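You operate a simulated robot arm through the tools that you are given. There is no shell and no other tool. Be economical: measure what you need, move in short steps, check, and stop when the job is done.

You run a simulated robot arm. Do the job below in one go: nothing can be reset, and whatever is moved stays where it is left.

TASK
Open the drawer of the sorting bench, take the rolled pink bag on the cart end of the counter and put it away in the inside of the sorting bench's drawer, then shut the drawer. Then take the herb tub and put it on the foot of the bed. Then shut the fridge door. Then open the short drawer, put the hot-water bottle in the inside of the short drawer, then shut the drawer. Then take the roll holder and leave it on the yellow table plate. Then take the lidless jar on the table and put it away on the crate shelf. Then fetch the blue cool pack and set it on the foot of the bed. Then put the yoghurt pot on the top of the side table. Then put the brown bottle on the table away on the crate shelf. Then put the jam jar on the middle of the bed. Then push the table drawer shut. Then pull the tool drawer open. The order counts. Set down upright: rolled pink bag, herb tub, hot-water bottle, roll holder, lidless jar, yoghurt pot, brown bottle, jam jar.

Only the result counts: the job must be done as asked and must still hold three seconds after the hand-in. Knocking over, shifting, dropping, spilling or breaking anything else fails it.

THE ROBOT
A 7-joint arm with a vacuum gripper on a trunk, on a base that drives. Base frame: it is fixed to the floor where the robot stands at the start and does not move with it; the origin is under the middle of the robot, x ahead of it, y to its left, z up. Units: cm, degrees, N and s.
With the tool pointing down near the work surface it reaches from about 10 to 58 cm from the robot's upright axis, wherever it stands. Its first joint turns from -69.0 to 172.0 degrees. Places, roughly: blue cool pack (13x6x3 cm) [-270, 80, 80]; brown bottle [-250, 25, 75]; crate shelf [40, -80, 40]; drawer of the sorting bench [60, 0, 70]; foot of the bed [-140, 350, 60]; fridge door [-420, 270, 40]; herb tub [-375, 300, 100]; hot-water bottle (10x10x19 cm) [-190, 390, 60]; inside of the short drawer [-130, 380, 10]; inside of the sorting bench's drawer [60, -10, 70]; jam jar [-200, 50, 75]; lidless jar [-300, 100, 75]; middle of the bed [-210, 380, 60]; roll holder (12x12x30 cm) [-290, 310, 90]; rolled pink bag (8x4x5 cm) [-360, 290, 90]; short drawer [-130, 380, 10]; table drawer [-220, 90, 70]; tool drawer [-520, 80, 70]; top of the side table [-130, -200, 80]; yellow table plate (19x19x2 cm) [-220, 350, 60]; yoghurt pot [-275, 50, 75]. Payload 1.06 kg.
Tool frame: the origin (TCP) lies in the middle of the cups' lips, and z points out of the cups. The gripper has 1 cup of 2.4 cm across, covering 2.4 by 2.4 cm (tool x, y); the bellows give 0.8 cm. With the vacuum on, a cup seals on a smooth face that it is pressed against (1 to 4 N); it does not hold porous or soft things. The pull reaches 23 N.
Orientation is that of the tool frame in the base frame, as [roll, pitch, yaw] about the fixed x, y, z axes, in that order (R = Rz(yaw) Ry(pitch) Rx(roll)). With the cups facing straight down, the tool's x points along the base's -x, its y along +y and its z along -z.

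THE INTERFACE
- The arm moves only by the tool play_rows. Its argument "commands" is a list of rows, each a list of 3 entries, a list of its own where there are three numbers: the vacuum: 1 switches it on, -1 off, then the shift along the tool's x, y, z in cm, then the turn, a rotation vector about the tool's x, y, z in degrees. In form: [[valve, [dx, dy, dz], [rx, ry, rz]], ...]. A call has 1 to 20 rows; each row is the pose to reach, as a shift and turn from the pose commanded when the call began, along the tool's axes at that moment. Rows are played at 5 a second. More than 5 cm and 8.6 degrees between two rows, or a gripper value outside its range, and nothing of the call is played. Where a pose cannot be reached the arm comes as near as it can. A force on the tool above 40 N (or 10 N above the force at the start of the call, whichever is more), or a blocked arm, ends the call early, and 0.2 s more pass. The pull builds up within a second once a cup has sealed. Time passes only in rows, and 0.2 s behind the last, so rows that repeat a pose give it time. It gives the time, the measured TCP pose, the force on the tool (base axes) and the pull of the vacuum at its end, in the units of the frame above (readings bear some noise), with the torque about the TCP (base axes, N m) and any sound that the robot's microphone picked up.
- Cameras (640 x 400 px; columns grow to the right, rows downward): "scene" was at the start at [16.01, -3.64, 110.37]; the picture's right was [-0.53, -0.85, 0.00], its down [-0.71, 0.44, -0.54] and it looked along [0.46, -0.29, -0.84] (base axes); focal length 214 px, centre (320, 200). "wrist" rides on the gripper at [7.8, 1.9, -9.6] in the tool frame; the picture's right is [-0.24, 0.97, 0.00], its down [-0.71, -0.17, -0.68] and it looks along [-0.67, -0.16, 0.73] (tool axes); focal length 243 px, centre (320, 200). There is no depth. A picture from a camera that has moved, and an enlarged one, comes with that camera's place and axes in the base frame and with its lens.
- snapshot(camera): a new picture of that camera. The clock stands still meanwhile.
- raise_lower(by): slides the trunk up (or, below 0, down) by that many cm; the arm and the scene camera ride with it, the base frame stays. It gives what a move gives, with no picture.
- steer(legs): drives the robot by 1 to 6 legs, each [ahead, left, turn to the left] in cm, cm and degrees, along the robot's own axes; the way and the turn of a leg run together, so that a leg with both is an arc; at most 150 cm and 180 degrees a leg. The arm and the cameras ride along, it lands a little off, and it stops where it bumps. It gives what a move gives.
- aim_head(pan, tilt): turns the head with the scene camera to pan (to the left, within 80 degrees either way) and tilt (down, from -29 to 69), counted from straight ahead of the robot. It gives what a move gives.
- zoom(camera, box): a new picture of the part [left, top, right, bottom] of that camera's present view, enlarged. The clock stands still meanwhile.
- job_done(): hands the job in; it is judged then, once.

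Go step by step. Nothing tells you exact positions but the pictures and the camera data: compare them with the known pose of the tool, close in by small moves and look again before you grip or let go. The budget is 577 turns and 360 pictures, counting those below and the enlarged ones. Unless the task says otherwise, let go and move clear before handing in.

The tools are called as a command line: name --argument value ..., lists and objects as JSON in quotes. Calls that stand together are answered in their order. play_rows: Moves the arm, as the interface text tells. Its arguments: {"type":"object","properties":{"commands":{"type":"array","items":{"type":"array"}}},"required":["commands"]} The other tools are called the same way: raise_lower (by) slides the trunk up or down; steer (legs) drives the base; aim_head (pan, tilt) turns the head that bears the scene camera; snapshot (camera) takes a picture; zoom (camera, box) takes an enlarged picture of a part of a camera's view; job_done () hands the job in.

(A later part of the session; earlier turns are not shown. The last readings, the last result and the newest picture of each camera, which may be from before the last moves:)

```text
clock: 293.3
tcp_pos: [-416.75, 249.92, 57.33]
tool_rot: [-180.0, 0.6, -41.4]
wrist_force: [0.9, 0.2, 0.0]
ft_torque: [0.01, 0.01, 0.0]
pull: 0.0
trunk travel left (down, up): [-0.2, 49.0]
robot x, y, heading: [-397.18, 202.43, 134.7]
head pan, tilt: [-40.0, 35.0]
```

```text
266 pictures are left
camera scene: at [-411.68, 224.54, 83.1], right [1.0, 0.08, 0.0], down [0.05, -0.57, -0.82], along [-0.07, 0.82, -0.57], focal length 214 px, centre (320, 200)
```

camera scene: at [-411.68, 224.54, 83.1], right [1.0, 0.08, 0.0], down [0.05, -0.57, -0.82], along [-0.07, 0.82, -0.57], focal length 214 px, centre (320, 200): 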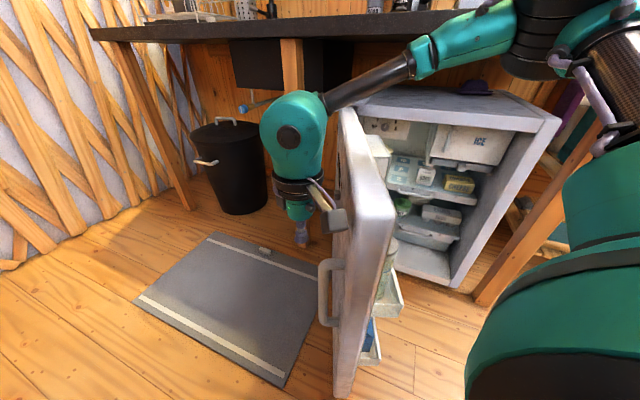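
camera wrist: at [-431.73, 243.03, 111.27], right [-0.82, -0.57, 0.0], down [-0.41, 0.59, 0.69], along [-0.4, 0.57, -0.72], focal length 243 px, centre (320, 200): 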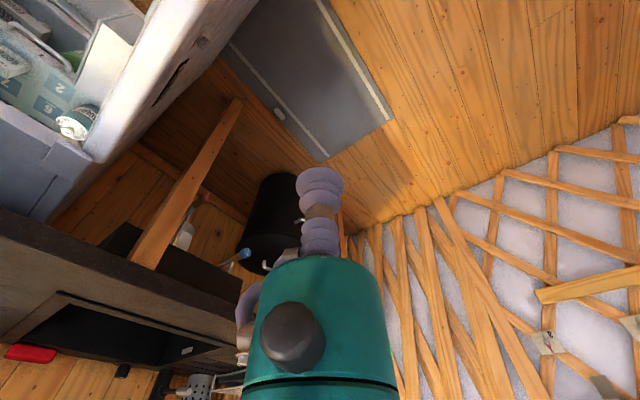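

The door is swinging with the gripper. I'll keep going.

steer --legs '[[-14, -14, 0]]'

snapshot --camera "scene"

```text
clock: 294.9
tcp_pos: [-397.24, 249.83, 57.34]
tool_rot: [179.9, 0.7, -41.2]
wrist_force: [0.0, -0.3, 0.4]
ft_torque: [0.0, 0.0, 0.01]
pull: 0.1
trunk travel left (down, up): [-0.2, 49.0]
robot x, y, heading: [-377.79, 202.38, 135.1]
head pan, tilt: [-40.0, 35.0]
```

```text
265 pictures are left
camera scene: at [-391.99, 224.5, 83.1], right [1.0, 0.09, 0.0], down [0.05, -0.57, -0.82], along [-0.07, 0.82, -0.57], focal length 214 px, centre (320, 200)
```

scene: 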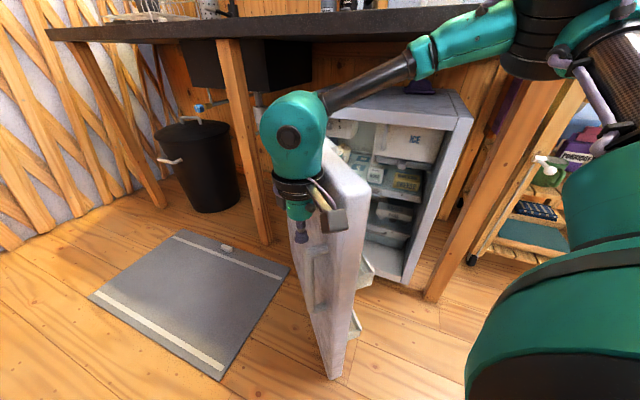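

steer --legs '[[-10, -10, 0]]'

snapshot --camera "scene"

```text
clock: 296.2
tcp_pos: [-383.29, 249.95, 57.28]
tool_rot: [179.9, 0.6, -41.3]
wrist_force: [0.6, 0.2, -0.4]
ft_torque: [0.04, -0.02, -0.02]
pull: 0.0
trunk travel left (down, up): [-0.2, 49.0]
robot x, y, heading: [-363.77, 202.23, 134.9]
head pan, tilt: [-40.0, 35.0]
```

```text
264 pictures are left
camera scene: at [-377.93, 224.55, 83.1], right [1.0, 0.09, 0.0], down [0.05, -0.57, -0.82], along [-0.07, 0.82, -0.57], focal length 214 px, centre (320, 200)
```

scene: 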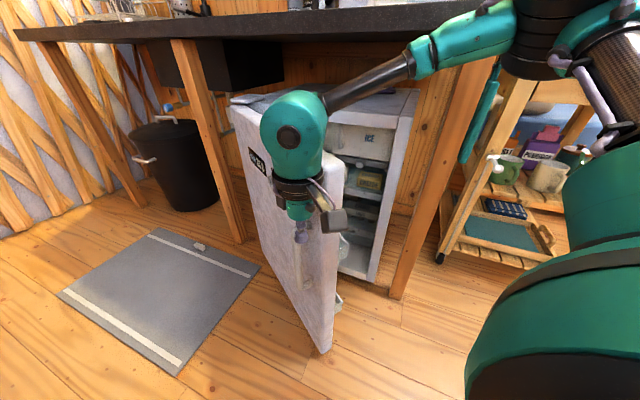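

Half shut. The elbow would meet the counter if I continued like this, so I'll withdraw, face the counter squarely, and finish the push from the front.

steer --legs '[[-14, 14, 0], [0, 0, -60], [0, 49.5, 0]]'

aim_head --pan 0 --tilt 35

snapshot --camera "scene"

```text
clock: 302.9
tcp_pos: [-379.84, 235.97, 57.29]
tool_rot: [179.9, 0.6, -101.3]
wrist_force: [0.0, 0.1, 0.5]
ft_torque: [0.02, 0.02, 0.01]
pull: 0.0
trunk travel left (down, up): [-0.2, 49.0]
robot x, y, heading: [-411.45, 194.97, 75.1]
head pan, tilt: [-40.0, 35.0]
```

```text
clock: 304.0
tcp_pos: [-379.87, 236.0, 57.17]
tool_rot: [179.9, 0.6, -101.3]
wrist_force: [-0.4, -0.2, -0.2]
ft_torque: [0.01, -0.02, 0.0]
pull: 0.1
trunk travel left (down, up): [-0.2, 49.0]
robot x, y, heading: [-411.06, 195.48, 75.0]
head pan, tilt: [0.0, 35.0]
```

```text
263 pictures are left
camera scene: at [-404.14, 222.18, 83.1], right [0.97, -0.26, 0.0], down [-0.15, -0.55, -0.82], along [0.21, 0.79, -0.57], focal length 214 px, centre (320, 200)
```

scene: 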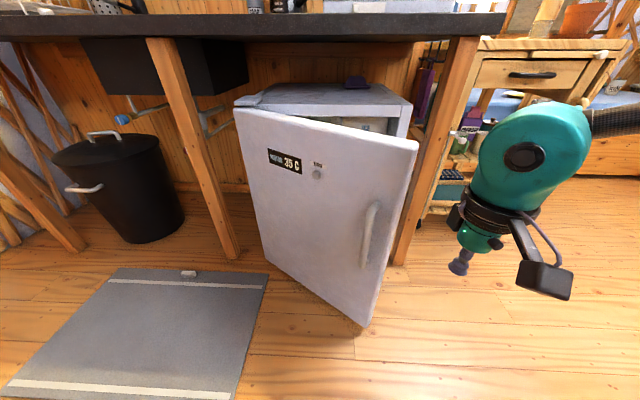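

steer --legs '[[0, 12, 0], [18, -4, 0]]'

snapshot --camera "scene"

```text
clock: 306.4
tcp_pos: [-382.75, 255.38, 57.33]
tool_rot: [179.9, 0.6, -101.4]
wrist_force: [-0.2, -0.5, -0.7]
ft_torque: [-0.01, 0.04, -0.03]
pull: 0.0
trunk travel left (down, up): [-0.2, 49.0]
robot x, y, heading: [-414.42, 214.64, 75.1]
head pan, tilt: [0.0, 35.0]
```

```text
262 pictures are left
camera scene: at [-407.13, 241.64, 83.11], right [0.97, -0.26, 0.0], down [-0.15, -0.55, -0.82], along [0.21, 0.79, -0.57], focal length 214 px, centre (320, 200)
```

scene: 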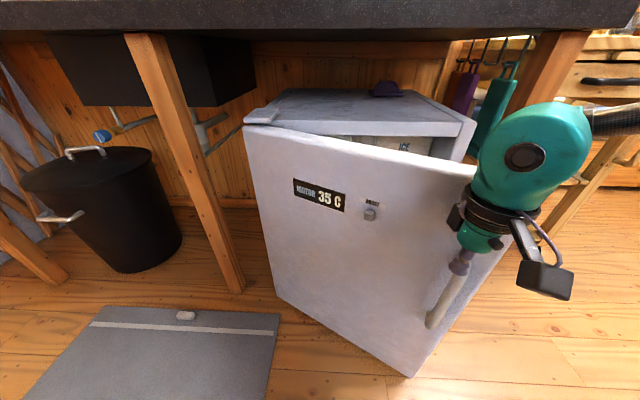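

steer --legs '[[10, -6, 0]]'

snapshot --camera "scene"

```text
clock: 307.6
tcp_pos: [-374.38, 263.3, 57.29]
tool_rot: [179.8, 0.8, -101.3]
wrist_force: [-0.1, 0.7, 0.0]
ft_torque: [0.03, -0.01, 0.03]
pull: 0.2
trunk travel left (down, up): [-0.2, 49.0]
robot x, y, heading: [-406.1, 222.54, 75.1]
head pan, tilt: [0.0, 35.0]
```

```text
261 pictures are left
camera scene: at [-398.79, 249.68, 83.11], right [0.97, -0.26, 0.0], down [-0.15, -0.55, -0.82], along [0.21, 0.79, -0.57], focal length 214 px, centre (320, 200)
```

scene: 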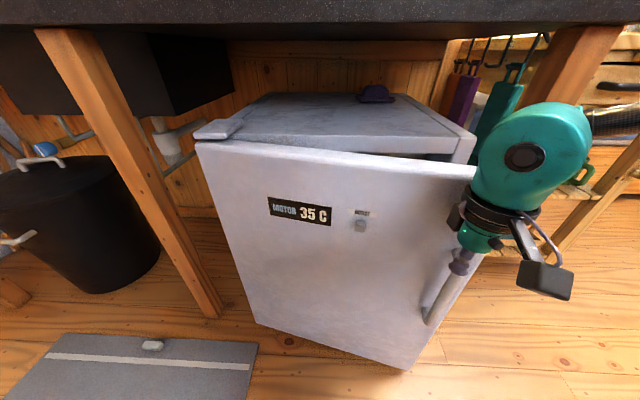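

steer --legs '[[8, 1, 0]]'

snapshot --camera "scene"

```text
clock: 308.6
tcp_pos: [-373.4, 271.33, 57.28]
tool_rot: [179.9, 0.7, -101.3]
wrist_force: [-0.6, -0.1, 0.8]
ft_torque: [0.02, 0.01, -0.04]
pull: 0.1
trunk travel left (down, up): [-0.2, 49.0]
robot x, y, heading: [-404.83, 230.93, 74.8]
head pan, tilt: [0.0, 35.0]
```

```text
260 pictures are left
camera scene: at [-397.64, 257.65, 83.11], right [0.97, -0.26, 0.0], down [-0.15, -0.55, -0.82], along [0.21, 0.79, -0.57], focal length 214 px, centre (320, 200)
```

scene: 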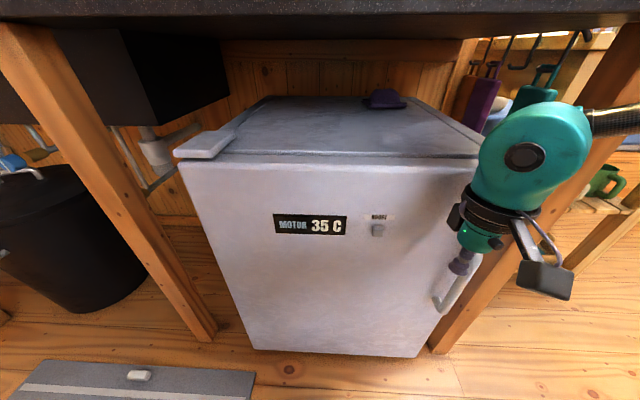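

steer --legs '[[2, 0, 0]]'

steer --legs '[[2, 0, 0]]'

snapshot --camera "scene"

```text
clock: 309.4
tcp_pos: [-372.74, 273.38, 57.34]
tool_rot: [179.9, 0.6, -101.2]
wrist_force: [-0.6, -0.3, 0.8]
ft_torque: [0.0, -0.02, 0.0]
pull: 0.1
trunk travel left (down, up): [-0.2, 49.0]
robot x, y, heading: [-404.18, 232.66, 74.6]
head pan, tilt: [0.0, 35.0]
```

```text
clock: 310.3
tcp_pos: [-372.66, 274.21, 57.36]
tool_rot: [-180.0, -0.1, -101.4]
wrist_force: [-2.9, -5.7, 3.7]
ft_torque: [0.61, -0.18, -0.11]
pull: 0.1
trunk travel left (down, up): [-0.2, 49.0]
robot x, y, heading: [-403.78, 233.8, 74.6]
head pan, tilt: [0.0, 35.0]
stopped in leg 1: the force on the tool passed its limit (the readings are from after the stop); the commanded pose is now the measured one
```

```text
259 pictures are left
camera scene: at [-396.74, 260.86, 83.12], right [0.97, -0.26, 0.0], down [-0.15, -0.55, -0.82], along [0.21, 0.79, -0.57], focal length 214 px, centre (320, 200)
```

scene: 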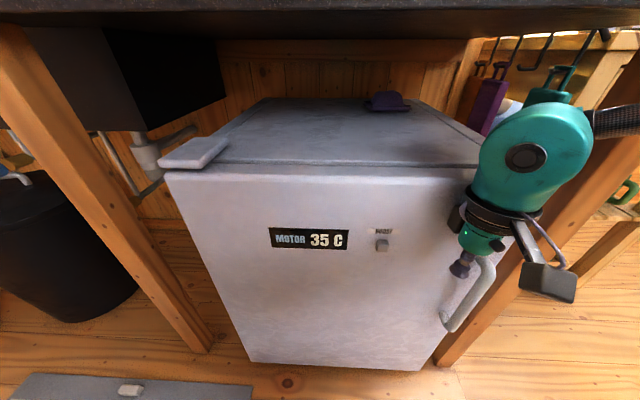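

zoom --camera "scene" --box '[150, 80, 490, 290]'

```text
1.88 times, centred on (320, 185) of scene
camera zoom: at [-396.74, 260.86, 83.12], right [0.97, -0.26, 0.0], down [-0.15, -0.55, -0.82], along [0.21, 0.79, -0.57], focal length 404 px, centre (320, 228)
```

zoom: 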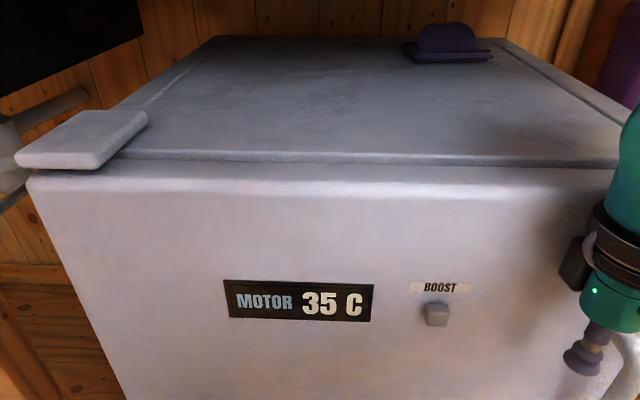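

steer --legs '[[-30, 0, 0]]'

snapshot --camera "scene"

zoom --camera "scene" --box '[240, 80, 440, 205]'

```text
clock: 312.3
tcp_pos: [-380.41, 245.4, 57.25]
tool_rot: [-180.0, -0.1, -101.4]
wrist_force: [-0.6, -0.2, 0.8]
ft_torque: [0.01, -0.01, 0.01]
pull: 0.2
trunk travel left (down, up): [-0.2, 49.0]
robot x, y, heading: [-411.48, 205.25, 74.7]
head pan, tilt: [0.0, 35.0]
```

```text
257 pictures are left
camera scene: at [-404.51, 232.14, 83.1], right [0.97, -0.26, 0.0], down [-0.15, -0.55, -0.82], along [0.21, 0.79, -0.57], focal length 214 px, centre (320, 200)
```

scene: 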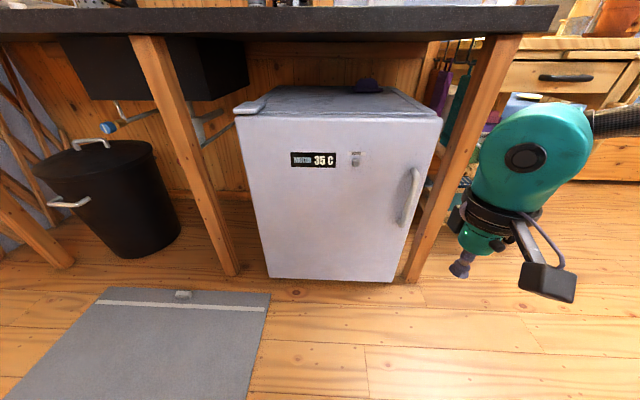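

```text
3.20 times, centred on (340, 142) of scene
camera zoom: at [-404.51, 232.14, 83.1], right [0.97, -0.26, 0.0], down [-0.15, -0.55, -0.82], along [0.21, 0.79, -0.57], focal length 686 px, centre (256, 384)
```

zoom: 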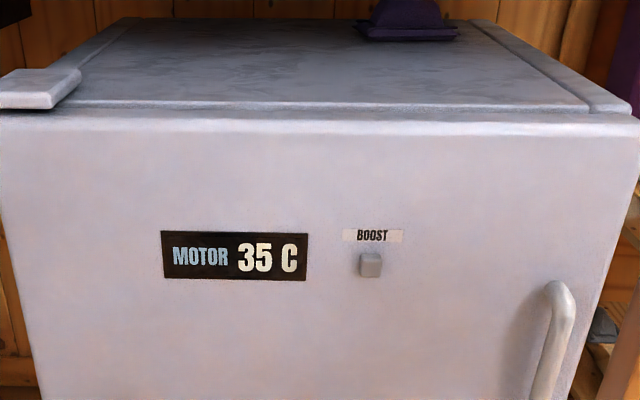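

steer --legs '[[-10, 0, 0], [0, -75, 0]]'

aim_head --pan 40 --tilt 20

snapshot --camera "scene"

```text
clock: 317.1
tcp_pos: [-311.11, 216.13, 57.25]
tool_rot: [-179.9, -0.1, -101.7]
wrist_force: [-0.4, -0.2, 0.9]
ft_torque: [-0.02, 0.01, -0.03]
pull: 0.0
trunk travel left (down, up): [-0.2, 49.0]
robot x, y, heading: [-342.38, 176.44, 74.5]
head pan, tilt: [0.0, 35.0]
```

```text
clock: 318.2
tcp_pos: [-311.1, 216.22, 57.28]
tool_rot: [-180.0, -0.2, -101.7]
wrist_force: [-1.0, -0.7, 0.0]
ft_torque: [0.04, 0.0, 0.0]
pull: 0.0
trunk travel left (down, up): [-0.2, 49.0]
robot x, y, heading: [-342.72, 176.06, 74.8]
head pan, tilt: [40.0, 20.0]
```

```text
255 pictures are left
camera scene: at [-341.55, 202.88, 85.49], right [0.91, 0.41, 0.0], down [0.14, -0.31, -0.94], along [-0.39, 0.85, -0.34], focal length 214 px, centre (320, 200)
```

scene: 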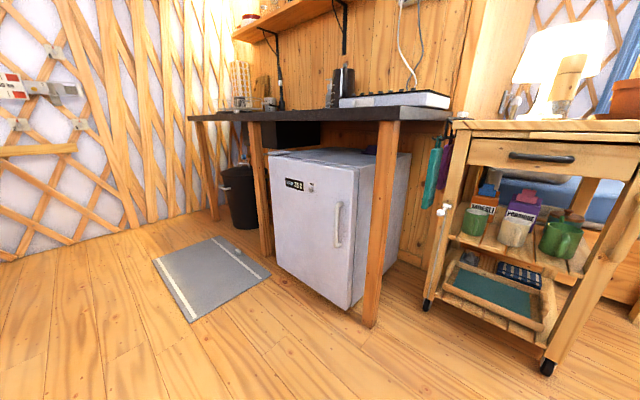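

zoom --camera "scene" --box '[260, 130, 420, 320]'

```text
2.11 times, centred on (340, 225) of scene
camera zoom: at [-341.55, 202.88, 85.49], right [0.91, 0.41, 0.0], down [0.14, -0.31, -0.94], along [-0.39, 0.85, -0.34], focal length 452 px, centre (278, 147)
```

zoom: 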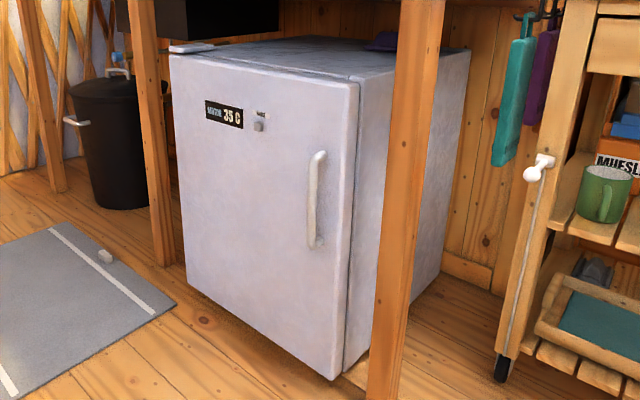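

The fridge is shut. Next I look for the short drawer near the bed's foot end; I'll drive over to the other side of the pillar.

steer --legs '[[0, 0, -77], [130, 0, 0], [125, 0, 0], [0, 0, 80]]'

raise_lower --by 30

aim_head --pan 10 --tilt 25

snapshot --camera "scene"

```text
clock: 337.4
tcp_pos: [-56.27, 204.79, 57.33]
tool_rot: [-180.0, -0.1, -99.5]
wrist_force: [-0.6, 0.4, -0.1]
ft_torque: [0.01, -0.03, 0.02]
pull: 0.2
trunk travel left (down, up): [-0.2, 49.0]
robot x, y, heading: [-86.57, 163.37, 76.9]
head pan, tilt: [40.0, 20.0]
```

```text
clock: 340.4
tcp_pos: [-56.38, 204.79, 87.3]
tool_rot: [-180.0, -0.1, -99.5]
wrist_force: [0.4, -0.6, 0.3]
ft_torque: [0.03, -0.02, -0.03]
pull: 0.1
trunk travel left (down, up): [-30.2, 19.0]
robot x, y, heading: [-86.38, 163.98, 76.8]
head pan, tilt: [40.0, 20.0]
```

```text
clock: 341.4
tcp_pos: [-56.47, 204.7, 87.34]
tool_rot: [-179.9, -0.1, -99.6]
wrist_force: [0.0, -0.8, -0.1]
ft_torque: [-0.02, 0.0, -0.02]
pull: 0.0
trunk travel left (down, up): [-30.2, 19.0]
robot x, y, heading: [-86.71, 163.77, 77.0]
head pan, tilt: [10.0, 25.0]
```

```text
253 pictures are left
camera scene: at [-83.67, 182.72, 115.24], right [1.0, -0.06, 0.0], down [-0.02, -0.42, -0.91], along [0.05, 0.9, -0.42], focal length 214 px, centre (320, 200)
```

scene: 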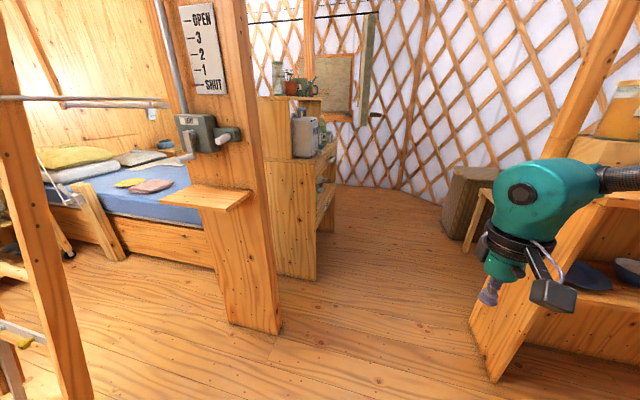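

steer --legs '[[60, -40, 0]]'

aim_head --pan 45 --tilt 25

snapshot --camera "scene"

```text
clock: 345.0
tcp_pos: [-7.16, 251.79, 87.58]
tool_rot: [-179.7, 0.4, -99.0]
wrist_force: [0.0, -0.4, 0.7]
ft_torque: [0.03, 0.0, 0.01]
pull: 0.0
trunk travel left (down, up): [-30.2, 19.0]
robot x, y, heading: [-36.76, 210.25, 77.0]
head pan, tilt: [10.0, 25.0]
stopped in leg 1: the robot was blocked; the commanded pose is now the measured one
```

```text
clock: 346.0
tcp_pos: [-7.05, 251.68, 87.56]
tool_rot: [-179.7, 0.1, -99.0]
wrist_force: [0.2, 0.1, 0.3]
ft_torque: [-0.01, -0.01, 0.0]
pull: 0.0
trunk travel left (down, up): [-30.2, 19.0]
robot x, y, heading: [-36.64, 210.31, 77.2]
head pan, tilt: [45.0, 25.0]
```

```text
252 pictures are left
camera scene: at [-39.55, 228.12, 115.23], right [0.85, 0.53, 0.0], down [0.23, -0.36, -0.91], along [-0.48, 0.77, -0.42], focal length 214 px, centre (320, 200)
```

scene: 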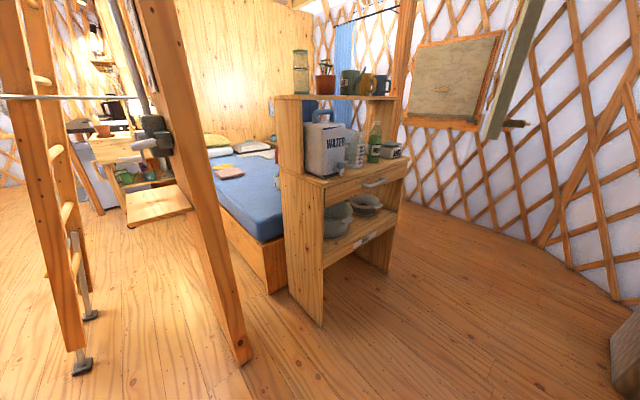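

I bumped something on the right (arm near the mirror unit). I'll shift left, check that nothing was displaced, and move up to look behind the shelf unit.

steer --legs '[[0, 14, 0]]'

aim_head --pan -50 --tilt 20

snapshot --camera "scene"

```text
clock: 347.3
tcp_pos: [-20.45, 254.96, 87.53]
tool_rot: [-179.9, 0.2, -99.0]
wrist_force: [0.4, -0.2, -0.6]
ft_torque: [0.0, -0.04, 0.04]
pull: 0.1
trunk travel left (down, up): [-30.2, 19.0]
robot x, y, heading: [-50.1, 213.66, 77.1]
head pan, tilt: [45.0, 25.0]
```

```text
clock: 349.0
tcp_pos: [-20.38, 254.84, 87.5]
tool_rot: [-179.8, 0.1, -99.1]
wrist_force: [0.2, 0.8, -0.4]
ft_torque: [0.01, 0.0, 0.0]
pull: 0.0
trunk travel left (down, up): [-30.2, 19.0]
robot x, y, heading: [-50.01, 213.61, 76.8]
head pan, tilt: [-50.0, 20.0]
```

```text
251 pictures are left
camera scene: at [-39.6, 227.69, 116.04], right [0.45, -0.89, 0.0], down [-0.3, -0.15, -0.94], along [0.84, 0.43, -0.34], focal length 214 px, centre (320, 200)
```

scene: 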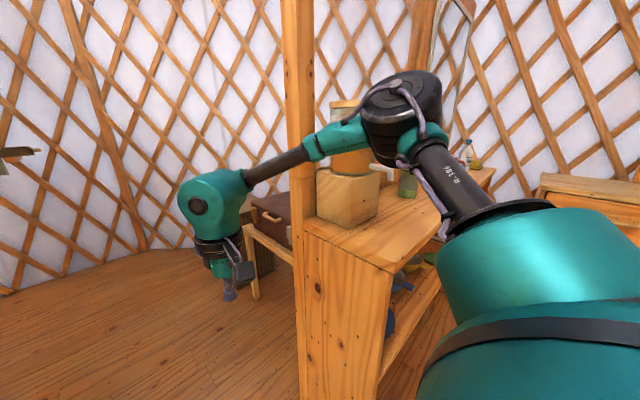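

steer --legs '[[0, 8, 0], [0, 0, 73], [0, -55, 0]]'

aim_head --pan 10 --tilt 30

snapshot --camera "scene"

```text
clock: 356.0
tcp_pos: [-61.47, 303.13, 87.55]
tool_rot: [-179.9, 0.1, -25.9]
wrist_force: [-0.1, 0.5, 0.0]
ft_torque: [0.0, 0.0, -0.03]
pull: 0.1
trunk travel left (down, up): [-30.2, 19.0]
robot x, y, heading: [-30.53, 262.41, 150.0]
head pan, tilt: [-50.0, 20.0]
```

```text
clock: 357.3
tcp_pos: [-61.42, 303.07, 87.47]
tool_rot: [-179.9, 0.2, -26.0]
wrist_force: [0.9, 0.3, -0.1]
ft_torque: [0.03, 0.01, -0.02]
pull: 0.0
trunk travel left (down, up): [-30.2, 19.0]
robot x, y, heading: [-31.04, 262.9, 150.0]
head pan, tilt: [10.0, 30.0]
```

```text
250 pictures are left
camera scene: at [-47.89, 270.84, 114.44], right [0.34, 0.94, 0.0], down [0.47, -0.17, -0.87], along [-0.81, 0.3, -0.5], focal length 214 px, centre (320, 200)
```

scene: 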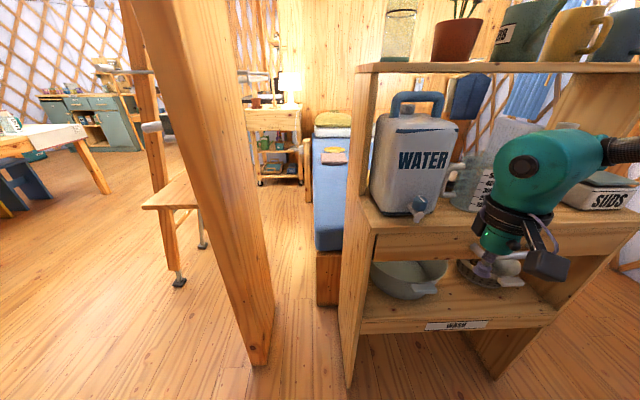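

steer --legs '[[-10, 0, 0], [0, -55, 0]]'

aim_head --pan 20 --tilt 30

snapshot --camera "scene"

```text
clock: 358.3
tcp_pos: [-58.81, 300.62, 86.96]
tool_rot: [-179.8, -0.7, -25.7]
wrist_force: [0.0, -0.4, -1.0]
ft_torque: [-0.01, 0.03, 0.0]
pull: 0.0
trunk travel left (down, up): [-30.2, 19.0]
robot x, y, heading: [-26.88, 260.16, 149.9]
head pan, tilt: [10.0, 30.0]
stopped in leg 1: the robot was blocked; the commanded pose is now the measured one
```

```text
clock: 359.1
tcp_pos: [-58.83, 300.71, 86.79]
tool_rot: [-180.0, -0.7, -25.7]
wrist_force: [-0.7, -0.5, 0.9]
ft_torque: [0.01, 0.0, -0.01]
pull: 0.0
trunk travel left (down, up): [-30.2, 19.0]
robot x, y, heading: [-26.37, 259.89, 150.2]
head pan, tilt: [20.0, 30.0]
```

```text
249 pictures are left
camera scene: at [-45.86, 267.18, 114.13], right [0.17, 0.99, 0.0], down [0.5, -0.09, -0.86], along [-0.85, 0.14, -0.51], focal length 214 px, centre (320, 200)
```

scene: 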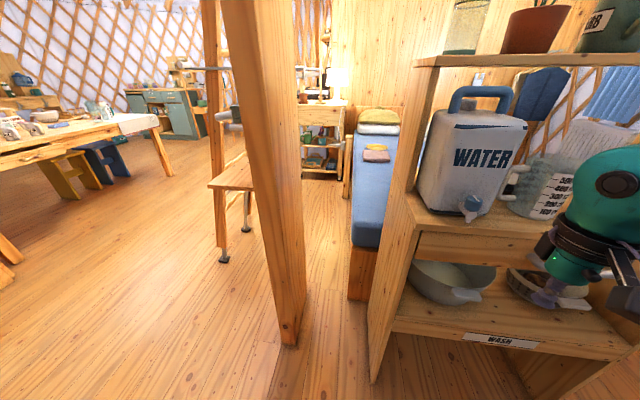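

steer --legs '[[4, 0, 0], [0, -60, 0]]'

aim_head --pan 20 --tilt 30

snapshot --camera "scene"

```text
clock: 362.9
tcp_pos: [-30.81, 354.41, 87.46]
tool_rot: [-179.8, 0.1, -26.0]
wrist_force: [0.4, -0.5, 0.1]
ft_torque: [-0.01, -0.01, 0.0]
pull: 0.0
trunk travel left (down, up): [-30.2, 19.0]
robot x, y, heading: [-0.52, 314.27, 150.1]
head pan, tilt: [20.0, 30.0]
```

```text
clock: 363.5
tcp_pos: [-30.84, 354.41, 87.49]
tool_rot: [-179.8, 0.1, -26.1]
wrist_force: [-0.1, -0.8, -0.4]
ft_torque: [0.0, -0.02, 0.01]
pull: 0.0
trunk travel left (down, up): [-30.2, 19.0]
robot x, y, heading: [-0.21, 314.13, 149.9]
head pan, tilt: [20.0, 30.0]
```

```text
248 pictures are left
camera scene: at [-17.76, 320.64, 114.44], right [0.18, 0.98, 0.0], down [0.49, -0.09, -0.87], along [-0.85, 0.15, -0.5], focal length 214 px, centre (320, 200)
```

scene: 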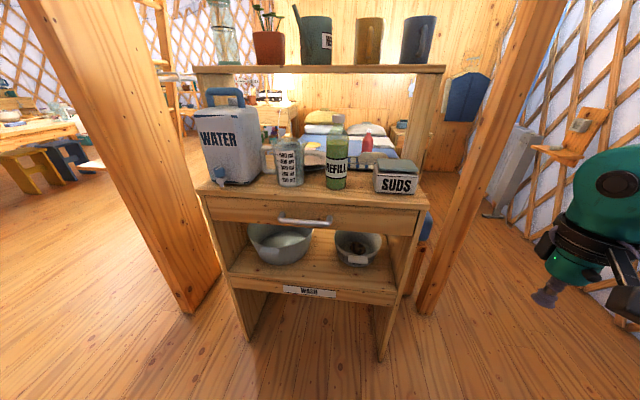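

steer --legs '[[0, -35, 0]]'

aim_head --pan 15 --tilt 25

snapshot --camera "scene"

```text
clock: 365.8
tcp_pos: [-13.16, 384.87, 87.49]
tool_rot: [-179.8, 0.1, -26.0]
wrist_force: [1.2, -0.1, -0.4]
ft_torque: [0.02, -0.02, -0.02]
pull: 0.1
trunk travel left (down, up): [-30.2, 19.0]
robot x, y, heading: [17.56, 344.47, 149.9]
head pan, tilt: [20.0, 30.0]
```

```text
clock: 366.5
tcp_pos: [-13.27, 384.9, 87.42]
tool_rot: [-179.8, 0.2, -26.0]
wrist_force: [0.0, -0.3, 0.3]
ft_torque: [-0.03, 0.01, 0.01]
pull: 0.1
trunk travel left (down, up): [-30.2, 19.0]
robot x, y, heading: [17.95, 344.43, 150.0]
head pan, tilt: [15.0, 25.0]
```

```text
247 pictures are left
camera scene: at [-0.11, 351.87, 115.23], right [0.26, 0.97, 0.0], down [0.41, -0.11, -0.91], along [-0.88, 0.24, -0.42], focal length 214 px, centre (320, 200)
```

scene: 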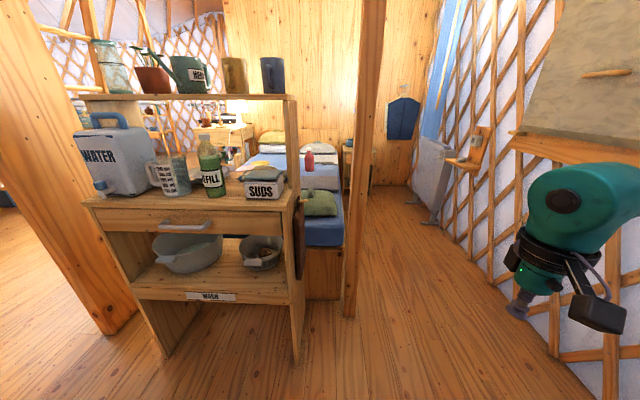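

There is a corridor along the bed's north side, so the short drawer must face that way. I'll work my way around into it, turning so the arm points clear of the posts.

steer --legs '[[15, 20, 0], [0, 0, 105]]'

aim_head --pan -60 --tilt 25

snapshot --camera "scene"

```text
clock: 372.7
tcp_pos: [-37.49, 295.15, 87.44]
tool_rot: [-179.8, 0.0, 77.8]
wrist_force: [-0.8, 0.2, 0.1]
ft_torque: [0.01, -0.01, 0.0]
pull: 0.0
trunk travel left (down, up): [-30.2, 19.0]
robot x, y, heading: [-5.5, 334.76, -106.4]
head pan, tilt: [15.0, 25.0]
```

```text
clock: 374.1
tcp_pos: [-37.59, 295.2, 87.38]
tool_rot: [-179.8, 0.1, 77.8]
wrist_force: [0.8, -0.3, 0.6]
ft_torque: [-0.02, 0.03, 0.02]
pull: 0.1
trunk travel left (down, up): [-30.2, 19.0]
robot x, y, heading: [-5.26, 334.98, -106.2]
head pan, tilt: [-60.0, 25.0]
```

```text
246 pictures are left
camera scene: at [-17.35, 322.9, 115.24], right [-0.24, 0.97, 0.0], down [0.41, 0.1, -0.91], along [-0.88, -0.21, -0.42], focal length 214 px, centre (320, 200)
```

scene: 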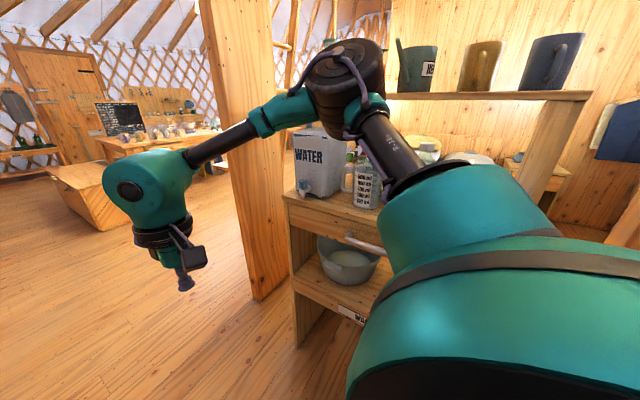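

steer --legs '[[-50, -8, 0], [-40, -10, 0]]'

aim_head --pan -80 --tilt 25

snapshot --camera "scene"

```text
clock: 379.3
tcp_pos: [-29.22, 386.66, 87.36]
tool_rot: [-179.8, 0.0, 77.8]
wrist_force: [-0.8, -0.6, -0.1]
ft_torque: [0.01, -0.02, 0.0]
pull: 0.0
trunk travel left (down, up): [-30.2, 19.0]
robot x, y, heading: [2.85, 426.74, -106.3]
head pan, tilt: [-60.0, 25.0]
stopped in leg 2: the robot was blocked; the commanded pose is now the measured one
```

```text
clock: 380.2
tcp_pos: [-29.27, 386.75, 87.31]
tool_rot: [-179.8, 0.0, 77.8]
wrist_force: [0.3, 0.5, -0.3]
ft_torque: [-0.01, -0.01, 0.03]
pull: 0.0
trunk travel left (down, up): [-30.2, 19.0]
robot x, y, heading: [2.66, 426.66, -106.3]
head pan, tilt: [-80.0, 25.0]
```

```text
245 pictures are left
camera scene: at [-9.35, 417.6, 115.21], right [0.11, 0.99, 0.0], down [0.42, -0.04, -0.91], along [-0.9, 0.1, -0.42], focal length 214 px, centre (320, 200)
```

scene: 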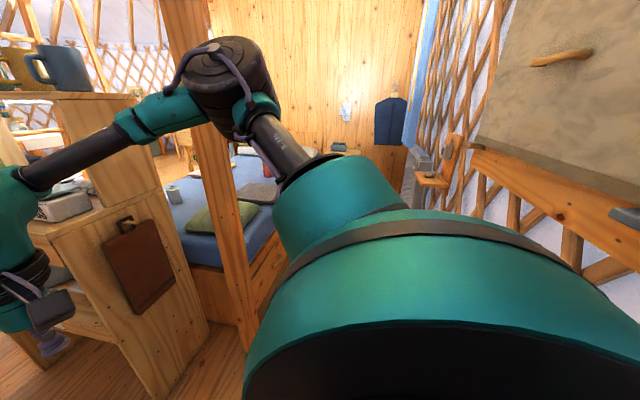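

play_rows --commands '[[-1, [4, -2.5, 0], [0, 0, 0]], [-1, [8, -5, 0], [0, 0, 0]], [-1, [12, -7.5, 0], [0, 0, 0]], [-1, [16, -10, 0], [0, 0, 0]], [-1, [18, -11, 0], [0, 0, 0]]]'

steer --legs '[[0, -30, 0]]'

snapshot --camera "scene"

```text
clock: 381.4
tcp_pos: [-36.22, 406.66, 87.31]
tool_rot: [-179.7, -0.1, 77.8]
wrist_force: [-0.4, 0.0, 0.1]
ft_torque: [0.05, 0.04, -0.01]
pull: 0.1
trunk travel left (down, up): [-30.2, 19.0]
robot x, y, heading: [2.77, 426.71, -106.3]
head pan, tilt: [-80.0, 25.0]
```

```text
clock: 382.2
tcp_pos: [-36.94, 406.54, 87.46]
tool_rot: [-179.7, -0.2, 77.8]
wrist_force: [-1.1, 0.1, 0.3]
ft_torque: [0.03, -0.04, -0.01]
pull: 0.0
trunk travel left (down, up): [-30.2, 19.0]
robot x, y, heading: [1.57, 426.52, -106.2]
head pan, tilt: [-80.0, 25.0]
stopped in leg 1: the robot was blocked; the commanded pose is now the measured one
```

```text
244 pictures are left
camera scene: at [-10.24, 417.52, 115.19], right [0.11, 0.99, 0.0], down [0.42, -0.04, -0.91], along [-0.9, 0.1, -0.42], focal length 214 px, centre (320, 200)
```

scene: 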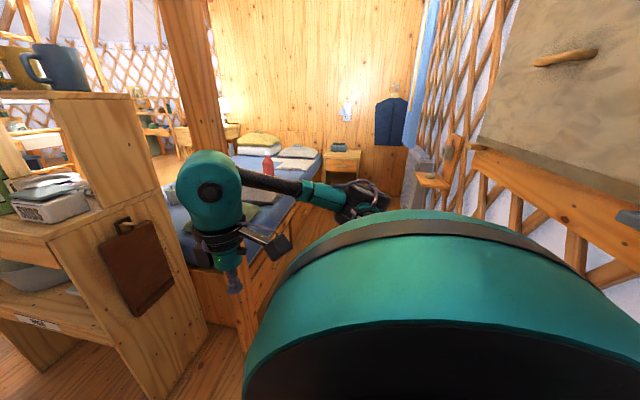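

steer --legs '[[12, 0, 0], [0, -30, 0]]'

snapshot --camera "scene"

```text
clock: 385.1
tcp_pos: [-69.12, 404.03, 87.43]
tool_rot: [-179.8, 0.2, 77.8]
wrist_force: [-0.6, -0.4, 0.2]
ft_torque: [-0.01, 0.01, 0.03]
pull: 0.0
trunk travel left (down, up): [-30.2, 19.0]
robot x, y, heading: [-30.59, 423.62, -106.3]
head pan, tilt: [-80.0, 25.0]
```

```text
243 pictures are left
camera scene: at [-42.19, 414.96, 115.23], right [0.11, 0.99, 0.0], down [0.42, -0.05, -0.91], along [-0.9, 0.1, -0.42], focal length 214 px, centre (320, 200)
```

scene: 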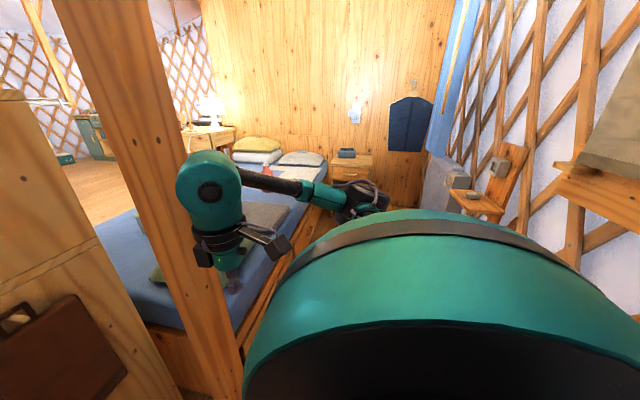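

steer --legs '[[-9, -4, 0], [0, -45, 0]]'

aim_head --pan -20 --tilt 45

snapshot --camera "scene"

```text
clock: 388.5
tcp_pos: [-113.13, 426.08, 87.44]
tool_rot: [-179.8, 0.1, 78.1]
wrist_force: [-1.1, -1.0, -0.7]
ft_torque: [0.01, -0.02, -0.01]
pull: 0.1
trunk travel left (down, up): [-30.2, 19.0]
robot x, y, heading: [-74.48, 445.53, -106.1]
head pan, tilt: [-80.0, 25.0]
```

```text
clock: 389.8
tcp_pos: [-113.2, 425.91, 87.49]
tool_rot: [-179.8, 0.1, 78.0]
wrist_force: [0.7, 0.2, 1.1]
ft_torque: [-0.02, 0.02, -0.01]
pull: 0.1
trunk travel left (down, up): [-30.2, 19.0]
robot x, y, heading: [-74.43, 445.66, -106.2]
head pan, tilt: [-20.0, 45.0]
```

```text
242 pictures are left
camera scene: at [-82.02, 429.57, 112.18], right [-0.81, 0.59, 0.0], down [0.42, 0.57, -0.71], along [-0.42, -0.57, -0.71], focal length 214 px, centre (320, 200)
```

scene: 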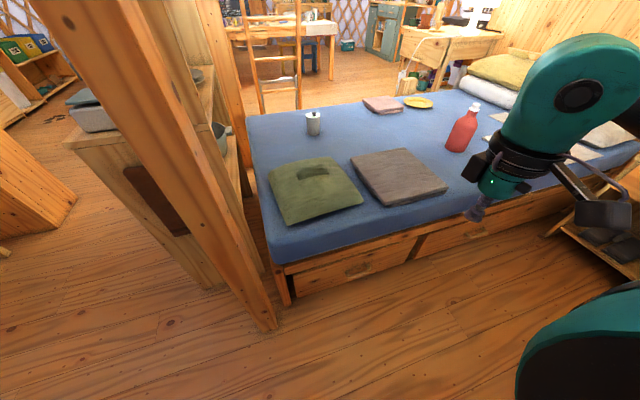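

Found it: the short drawer is on the bed's north side at the foot end. I'll zoom in.

zoom --camera "scene" --box '[260, 210, 480, 320]'

zoom --camera "scene" --box '[420, 80, 560, 180]'

```text
2.91 times, centred on (370, 265) of scene
camera zoom: at [-82.02, 429.57, 112.18], right [-0.81, 0.59, 0.0], down [0.42, 0.57, -0.71], along [-0.42, -0.57, -0.71], focal length 624 px, centre (174, 11)
```

zoom: 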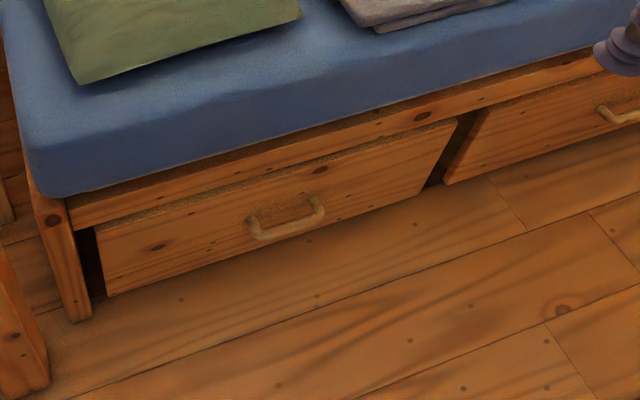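

```text
4.00 times, centred on (490, 130) of scene
camera zoom: at [-82.02, 429.57, 112.18], right [-0.81, 0.59, 0.0], down [0.42, 0.57, -0.71], along [-0.42, -0.57, -0.71], focal length 858 px, centre (-360, 480)
```

zoom: 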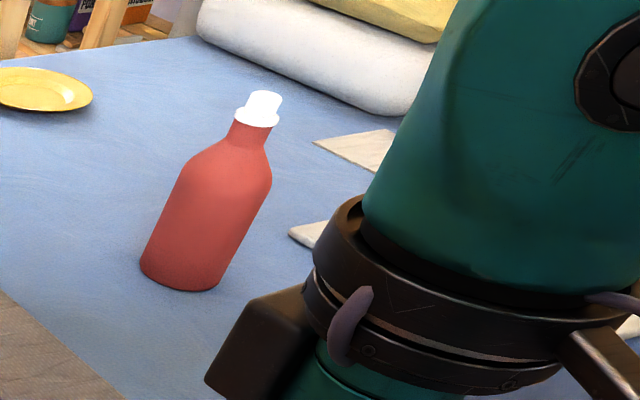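

The drawer has a bow handle at about (-125,402.5), z≈14.5. I'll bring the tool over it, pointing down, to hook the handle from above.

steer --legs '[[0, -21, 0]]'

play_rows --commands '[[-1, [-3, 3, 4], [0, 0, 0]], [-1, [-6, 6, 8], [0, 0, 0]], [-1, [-9, 9, 11], [0, 0, 0]], [-1, [-12, 11, 14], [0, 0, 0]]]'

aim_head --pan -10 --tilt 55

snapshot --camera "scene"

snapshot --camera "wrist"

```text
clock: 391.4
tcp_pos: [-133.32, 431.63, 87.54]
tool_rot: [-179.7, 0.0, 78.0]
wrist_force: [0.5, 0.2, 0.0]
ft_torque: [0.0, 0.01, 0.03]
pull: 0.1
trunk travel left (down, up): [-30.2, 19.0]
robot x, y, heading: [-94.58, 451.38, -106.0]
head pan, tilt: [-20.0, 45.0]
```

```text
refused: row 1 steps farther than a row can; nothing moved
```

```text
clock: 392.2
tcp_pos: [-133.34, 431.75, 87.48]
tool_rot: [-179.7, 0.1, 78.0]
wrist_force: [0.5, 0.1, -0.2]
ft_torque: [-0.04, -0.01, -0.02]
pull: 0.1
trunk travel left (down, up): [-30.2, 19.0]
robot x, y, heading: [-94.46, 451.76, -106.2]
head pan, tilt: [-10.0, 55.0]
```

```text
239 pictures are left
camera scene: at [-100.52, 435.44, 110.84], right [-0.9, 0.44, 0.0], down [0.36, 0.74, -0.57], along [-0.25, -0.52, -0.82], focal length 214 px, centre (320, 200)
```

scene: 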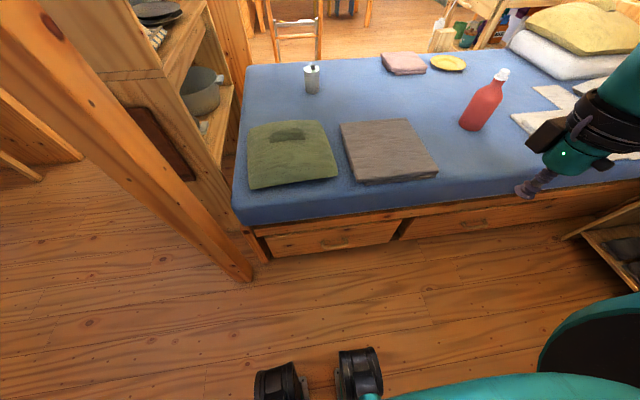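

```text
238 pictures are left
camera wrist: at [-129.95, 438.9, 97.04], right [0.9, -0.43, 0.0], down [-0.31, -0.66, 0.69], along [-0.3, -0.62, -0.73], focal length 243 px, centre (320, 200)
```

wrist: 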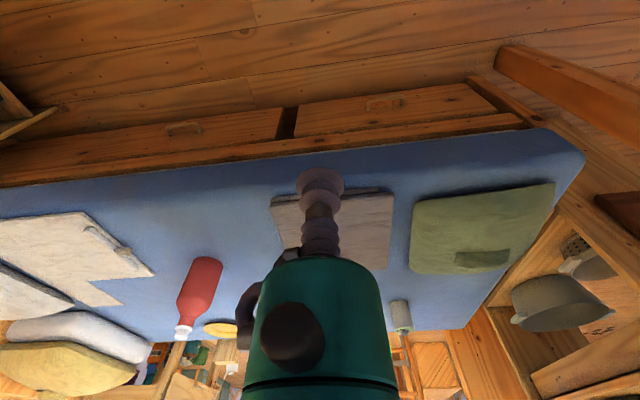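

play_rows --commands '[[-1, [-2, 2, 3], [0, 0, 0]], [-1, [-4, 4, 6], [0, 0, 0]], [-1, [-6, 6, 9], [0, 0, 0]], [-1, [-8, 8, 12], [0, 0, 0]], [-1, [-10, 10, 15], [0, 0, 0]]]'

raise_lower --by -30

snapshot --camera "wrist"

```text
clock: 393.4
tcp_pos: [-125.56, 419.99, 72.19]
tool_rot: [-179.7, 0.1, 78.1]
wrist_force: [-0.1, 0.2, -0.5]
ft_torque: [-0.01, 0.0, -0.02]
pull: 0.2
trunk travel left (down, up): [-30.2, 19.0]
robot x, y, heading: [-94.65, 451.24, -106.2]
head pan, tilt: [-10.0, 55.0]
```

```text
clock: 396.4
tcp_pos: [-125.7, 419.93, 42.49]
tool_rot: [-179.7, 0.1, 78.0]
wrist_force: [1.0, -0.4, 0.1]
ft_torque: [0.0, 0.02, -0.02]
pull: 0.0
trunk travel left (down, up): [-0.2, 49.0]
robot x, y, heading: [-94.5, 451.65, -106.2]
head pan, tilt: [-10.0, 55.0]
```

```text
237 pictures are left
camera wrist: at [-122.3, 427.04, 52.0], right [0.9, -0.43, 0.0], down [-0.31, -0.66, 0.69], along [-0.3, -0.62, -0.73], focal length 243 px, centre (320, 200)
```

wrist: 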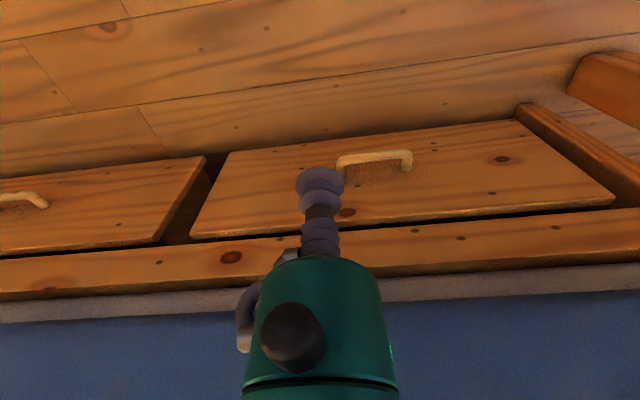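

zoom --camera "wrist" --box '[290, 110, 450, 210]'

```text
4.00 times, centred on (370, 160) of wrist
camera zoom: at [-122.3, 427.04, 52.0], right [0.9, -0.43, 0.0], down [-0.31, -0.66, 0.69], along [-0.3, -0.62, -0.73], focal length 970 px, centre (120, 360)
```

zoom: 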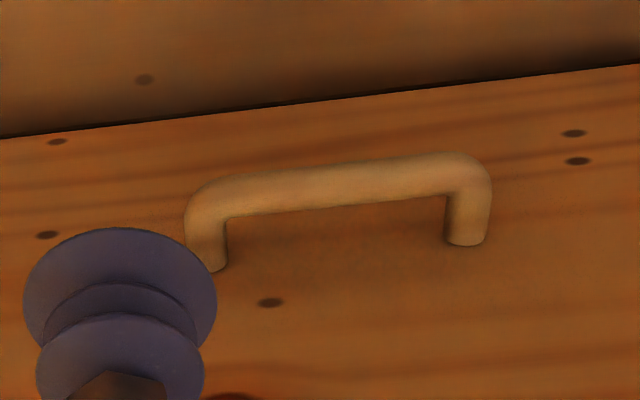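

play_rows --commands '[[-1, [-2, 0.7, 3], [0, 0, 0]], [-1, [-4, 1.4, 6], [0, 0, 0]], [-1, [-6, 2.1, 9], [0, 0, 0]], [-1, [-7.5, 2.8, 12.5], [0, 0, 0]]]'

zoom --camera "wrist" --box '[240, 100, 440, 225]'

```text
clock: 397.4
tcp_pos: [-124.67, 411.93, 29.87]
tool_rot: [-179.8, 0.1, 78.0]
wrist_force: [-0.8, -0.3, 0.4]
ft_torque: [-0.01, -0.01, -0.03]
pull: 0.0
trunk travel left (down, up): [-0.2, 49.0]
robot x, y, heading: [-94.46, 451.34, -106.1]
head pan, tilt: [-10.0, 55.0]
```

```text
3.20 times, centred on (340, 162) of wrist
camera zoom: at [-121.23, 419.09, 39.4], right [0.9, -0.43, 0.0], down [-0.31, -0.66, 0.69], along [-0.3, -0.62, -0.73], focal length 776 px, centre (256, 320)
```

zoom: 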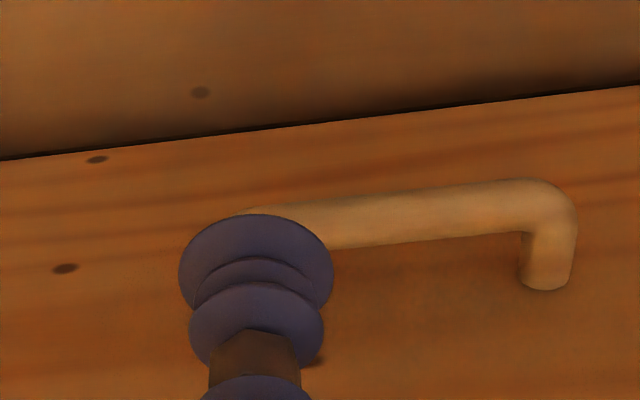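

aim_head --pan -15 --tilt 50

snapshot --camera "scene"

```text
clock: 398.0
tcp_pos: [-124.63, 412.01, 29.9]
tool_rot: [-179.8, 0.1, 77.9]
wrist_force: [-0.3, 0.1, 0.4]
ft_torque: [-0.05, -0.01, -0.05]
pull: 0.0
trunk travel left (down, up): [-0.2, 49.0]
robot x, y, heading: [-94.84, 451.46, -106.3]
head pan, tilt: [-15.0, 50.0]
```

```text
234 pictures are left
camera scene: at [-103.73, 426.91, 80.93], right [-0.86, 0.51, 0.0], down [0.39, 0.66, -0.64], along [-0.33, -0.55, -0.77], focal length 214 px, centre (320, 200)
```

scene: 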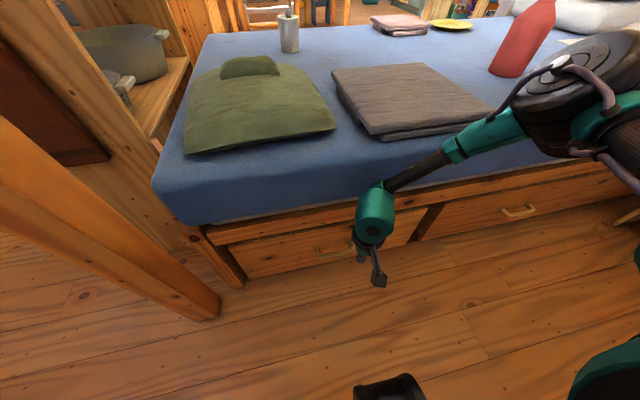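

zoom --camera "scene" --box '[290, 210, 400, 285]'

```text
5.33 times, centred on (345, 248) of scene
camera zoom: at [-103.73, 426.91, 80.93], right [-0.86, 0.51, 0.0], down [0.39, 0.66, -0.64], along [-0.33, -0.55, -0.77], focal length 1144 px, centre (187, -53)
```

zoom: 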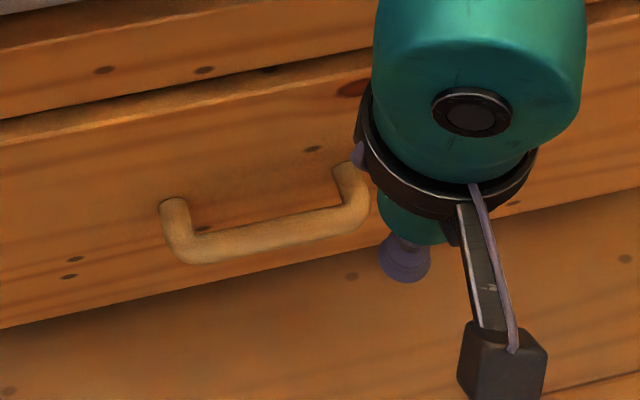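

The handle gap (≈2.4 cm) is too tight for the cup. I'll instead try to suck on the drawer face with a level tool at low height, with the robot turned so the tool points to its right, which should relieve the wrist limit.

play_rows --commands '[[-1, [2, 0, -4.5], [0, 0, 0]], [-1, [2, 0, -9], [0, 0, 0]], [-1, [2, 0, -13.5], [0, 0, 0]], [-1, [2, 0, -18], [0, 0, 0]], [-1, [2, 0, -22.5], [0, 0, 0]], [-1, [2, 0, -27], [0, 0, 0]], [-1, [2, 0, -31.5], [0, 0, 0]], [-1, [2, 0, -35], [0, 0, 0]]]'

steer --legs '[[-4, -25, 0], [0, 0, 45]]'

snapshot --camera "scene"

```text
clock: 399.8
tcp_pos: [-123.88, 413.93, 65.05]
tool_rot: [-179.8, 0.0, 78.1]
wrist_force: [0.7, -0.5, 0.3]
ft_torque: [0.01, 0.0, 0.03]
pull: 0.0
trunk travel left (down, up): [-0.2, 49.0]
robot x, y, heading: [-94.48, 451.53, -106.0]
head pan, tilt: [-15.0, 50.0]
```

```text
clock: 403.7
tcp_pos: [-111.33, 414.93, 64.96]
tool_rot: [-179.7, 0.0, 123.3]
wrist_force: [-1.2, 0.4, 0.4]
ft_torque: [0.0, 0.03, 0.02]
pull: 0.0
trunk travel left (down, up): [-0.2, 49.0]
robot x, y, heading: [-117.31, 461.98, -60.9]
head pan, tilt: [-15.0, 50.0]
```

```text
232 pictures are left
camera scene: at [-106.35, 438.42, 80.93], right [-0.97, -0.25, 0.0], down [-0.19, 0.74, -0.64], along [0.16, -0.62, -0.77], focal length 214 px, centre (320, 200)
```

scene: 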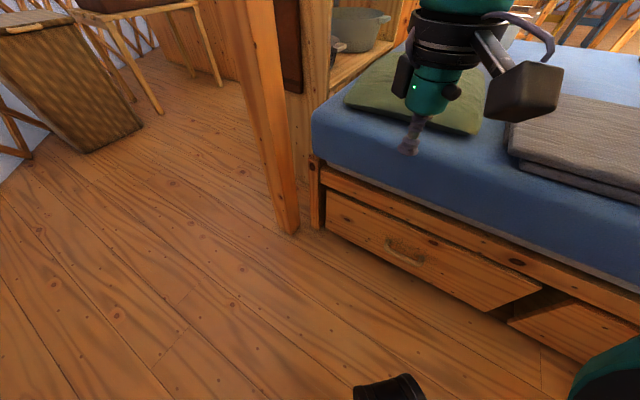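

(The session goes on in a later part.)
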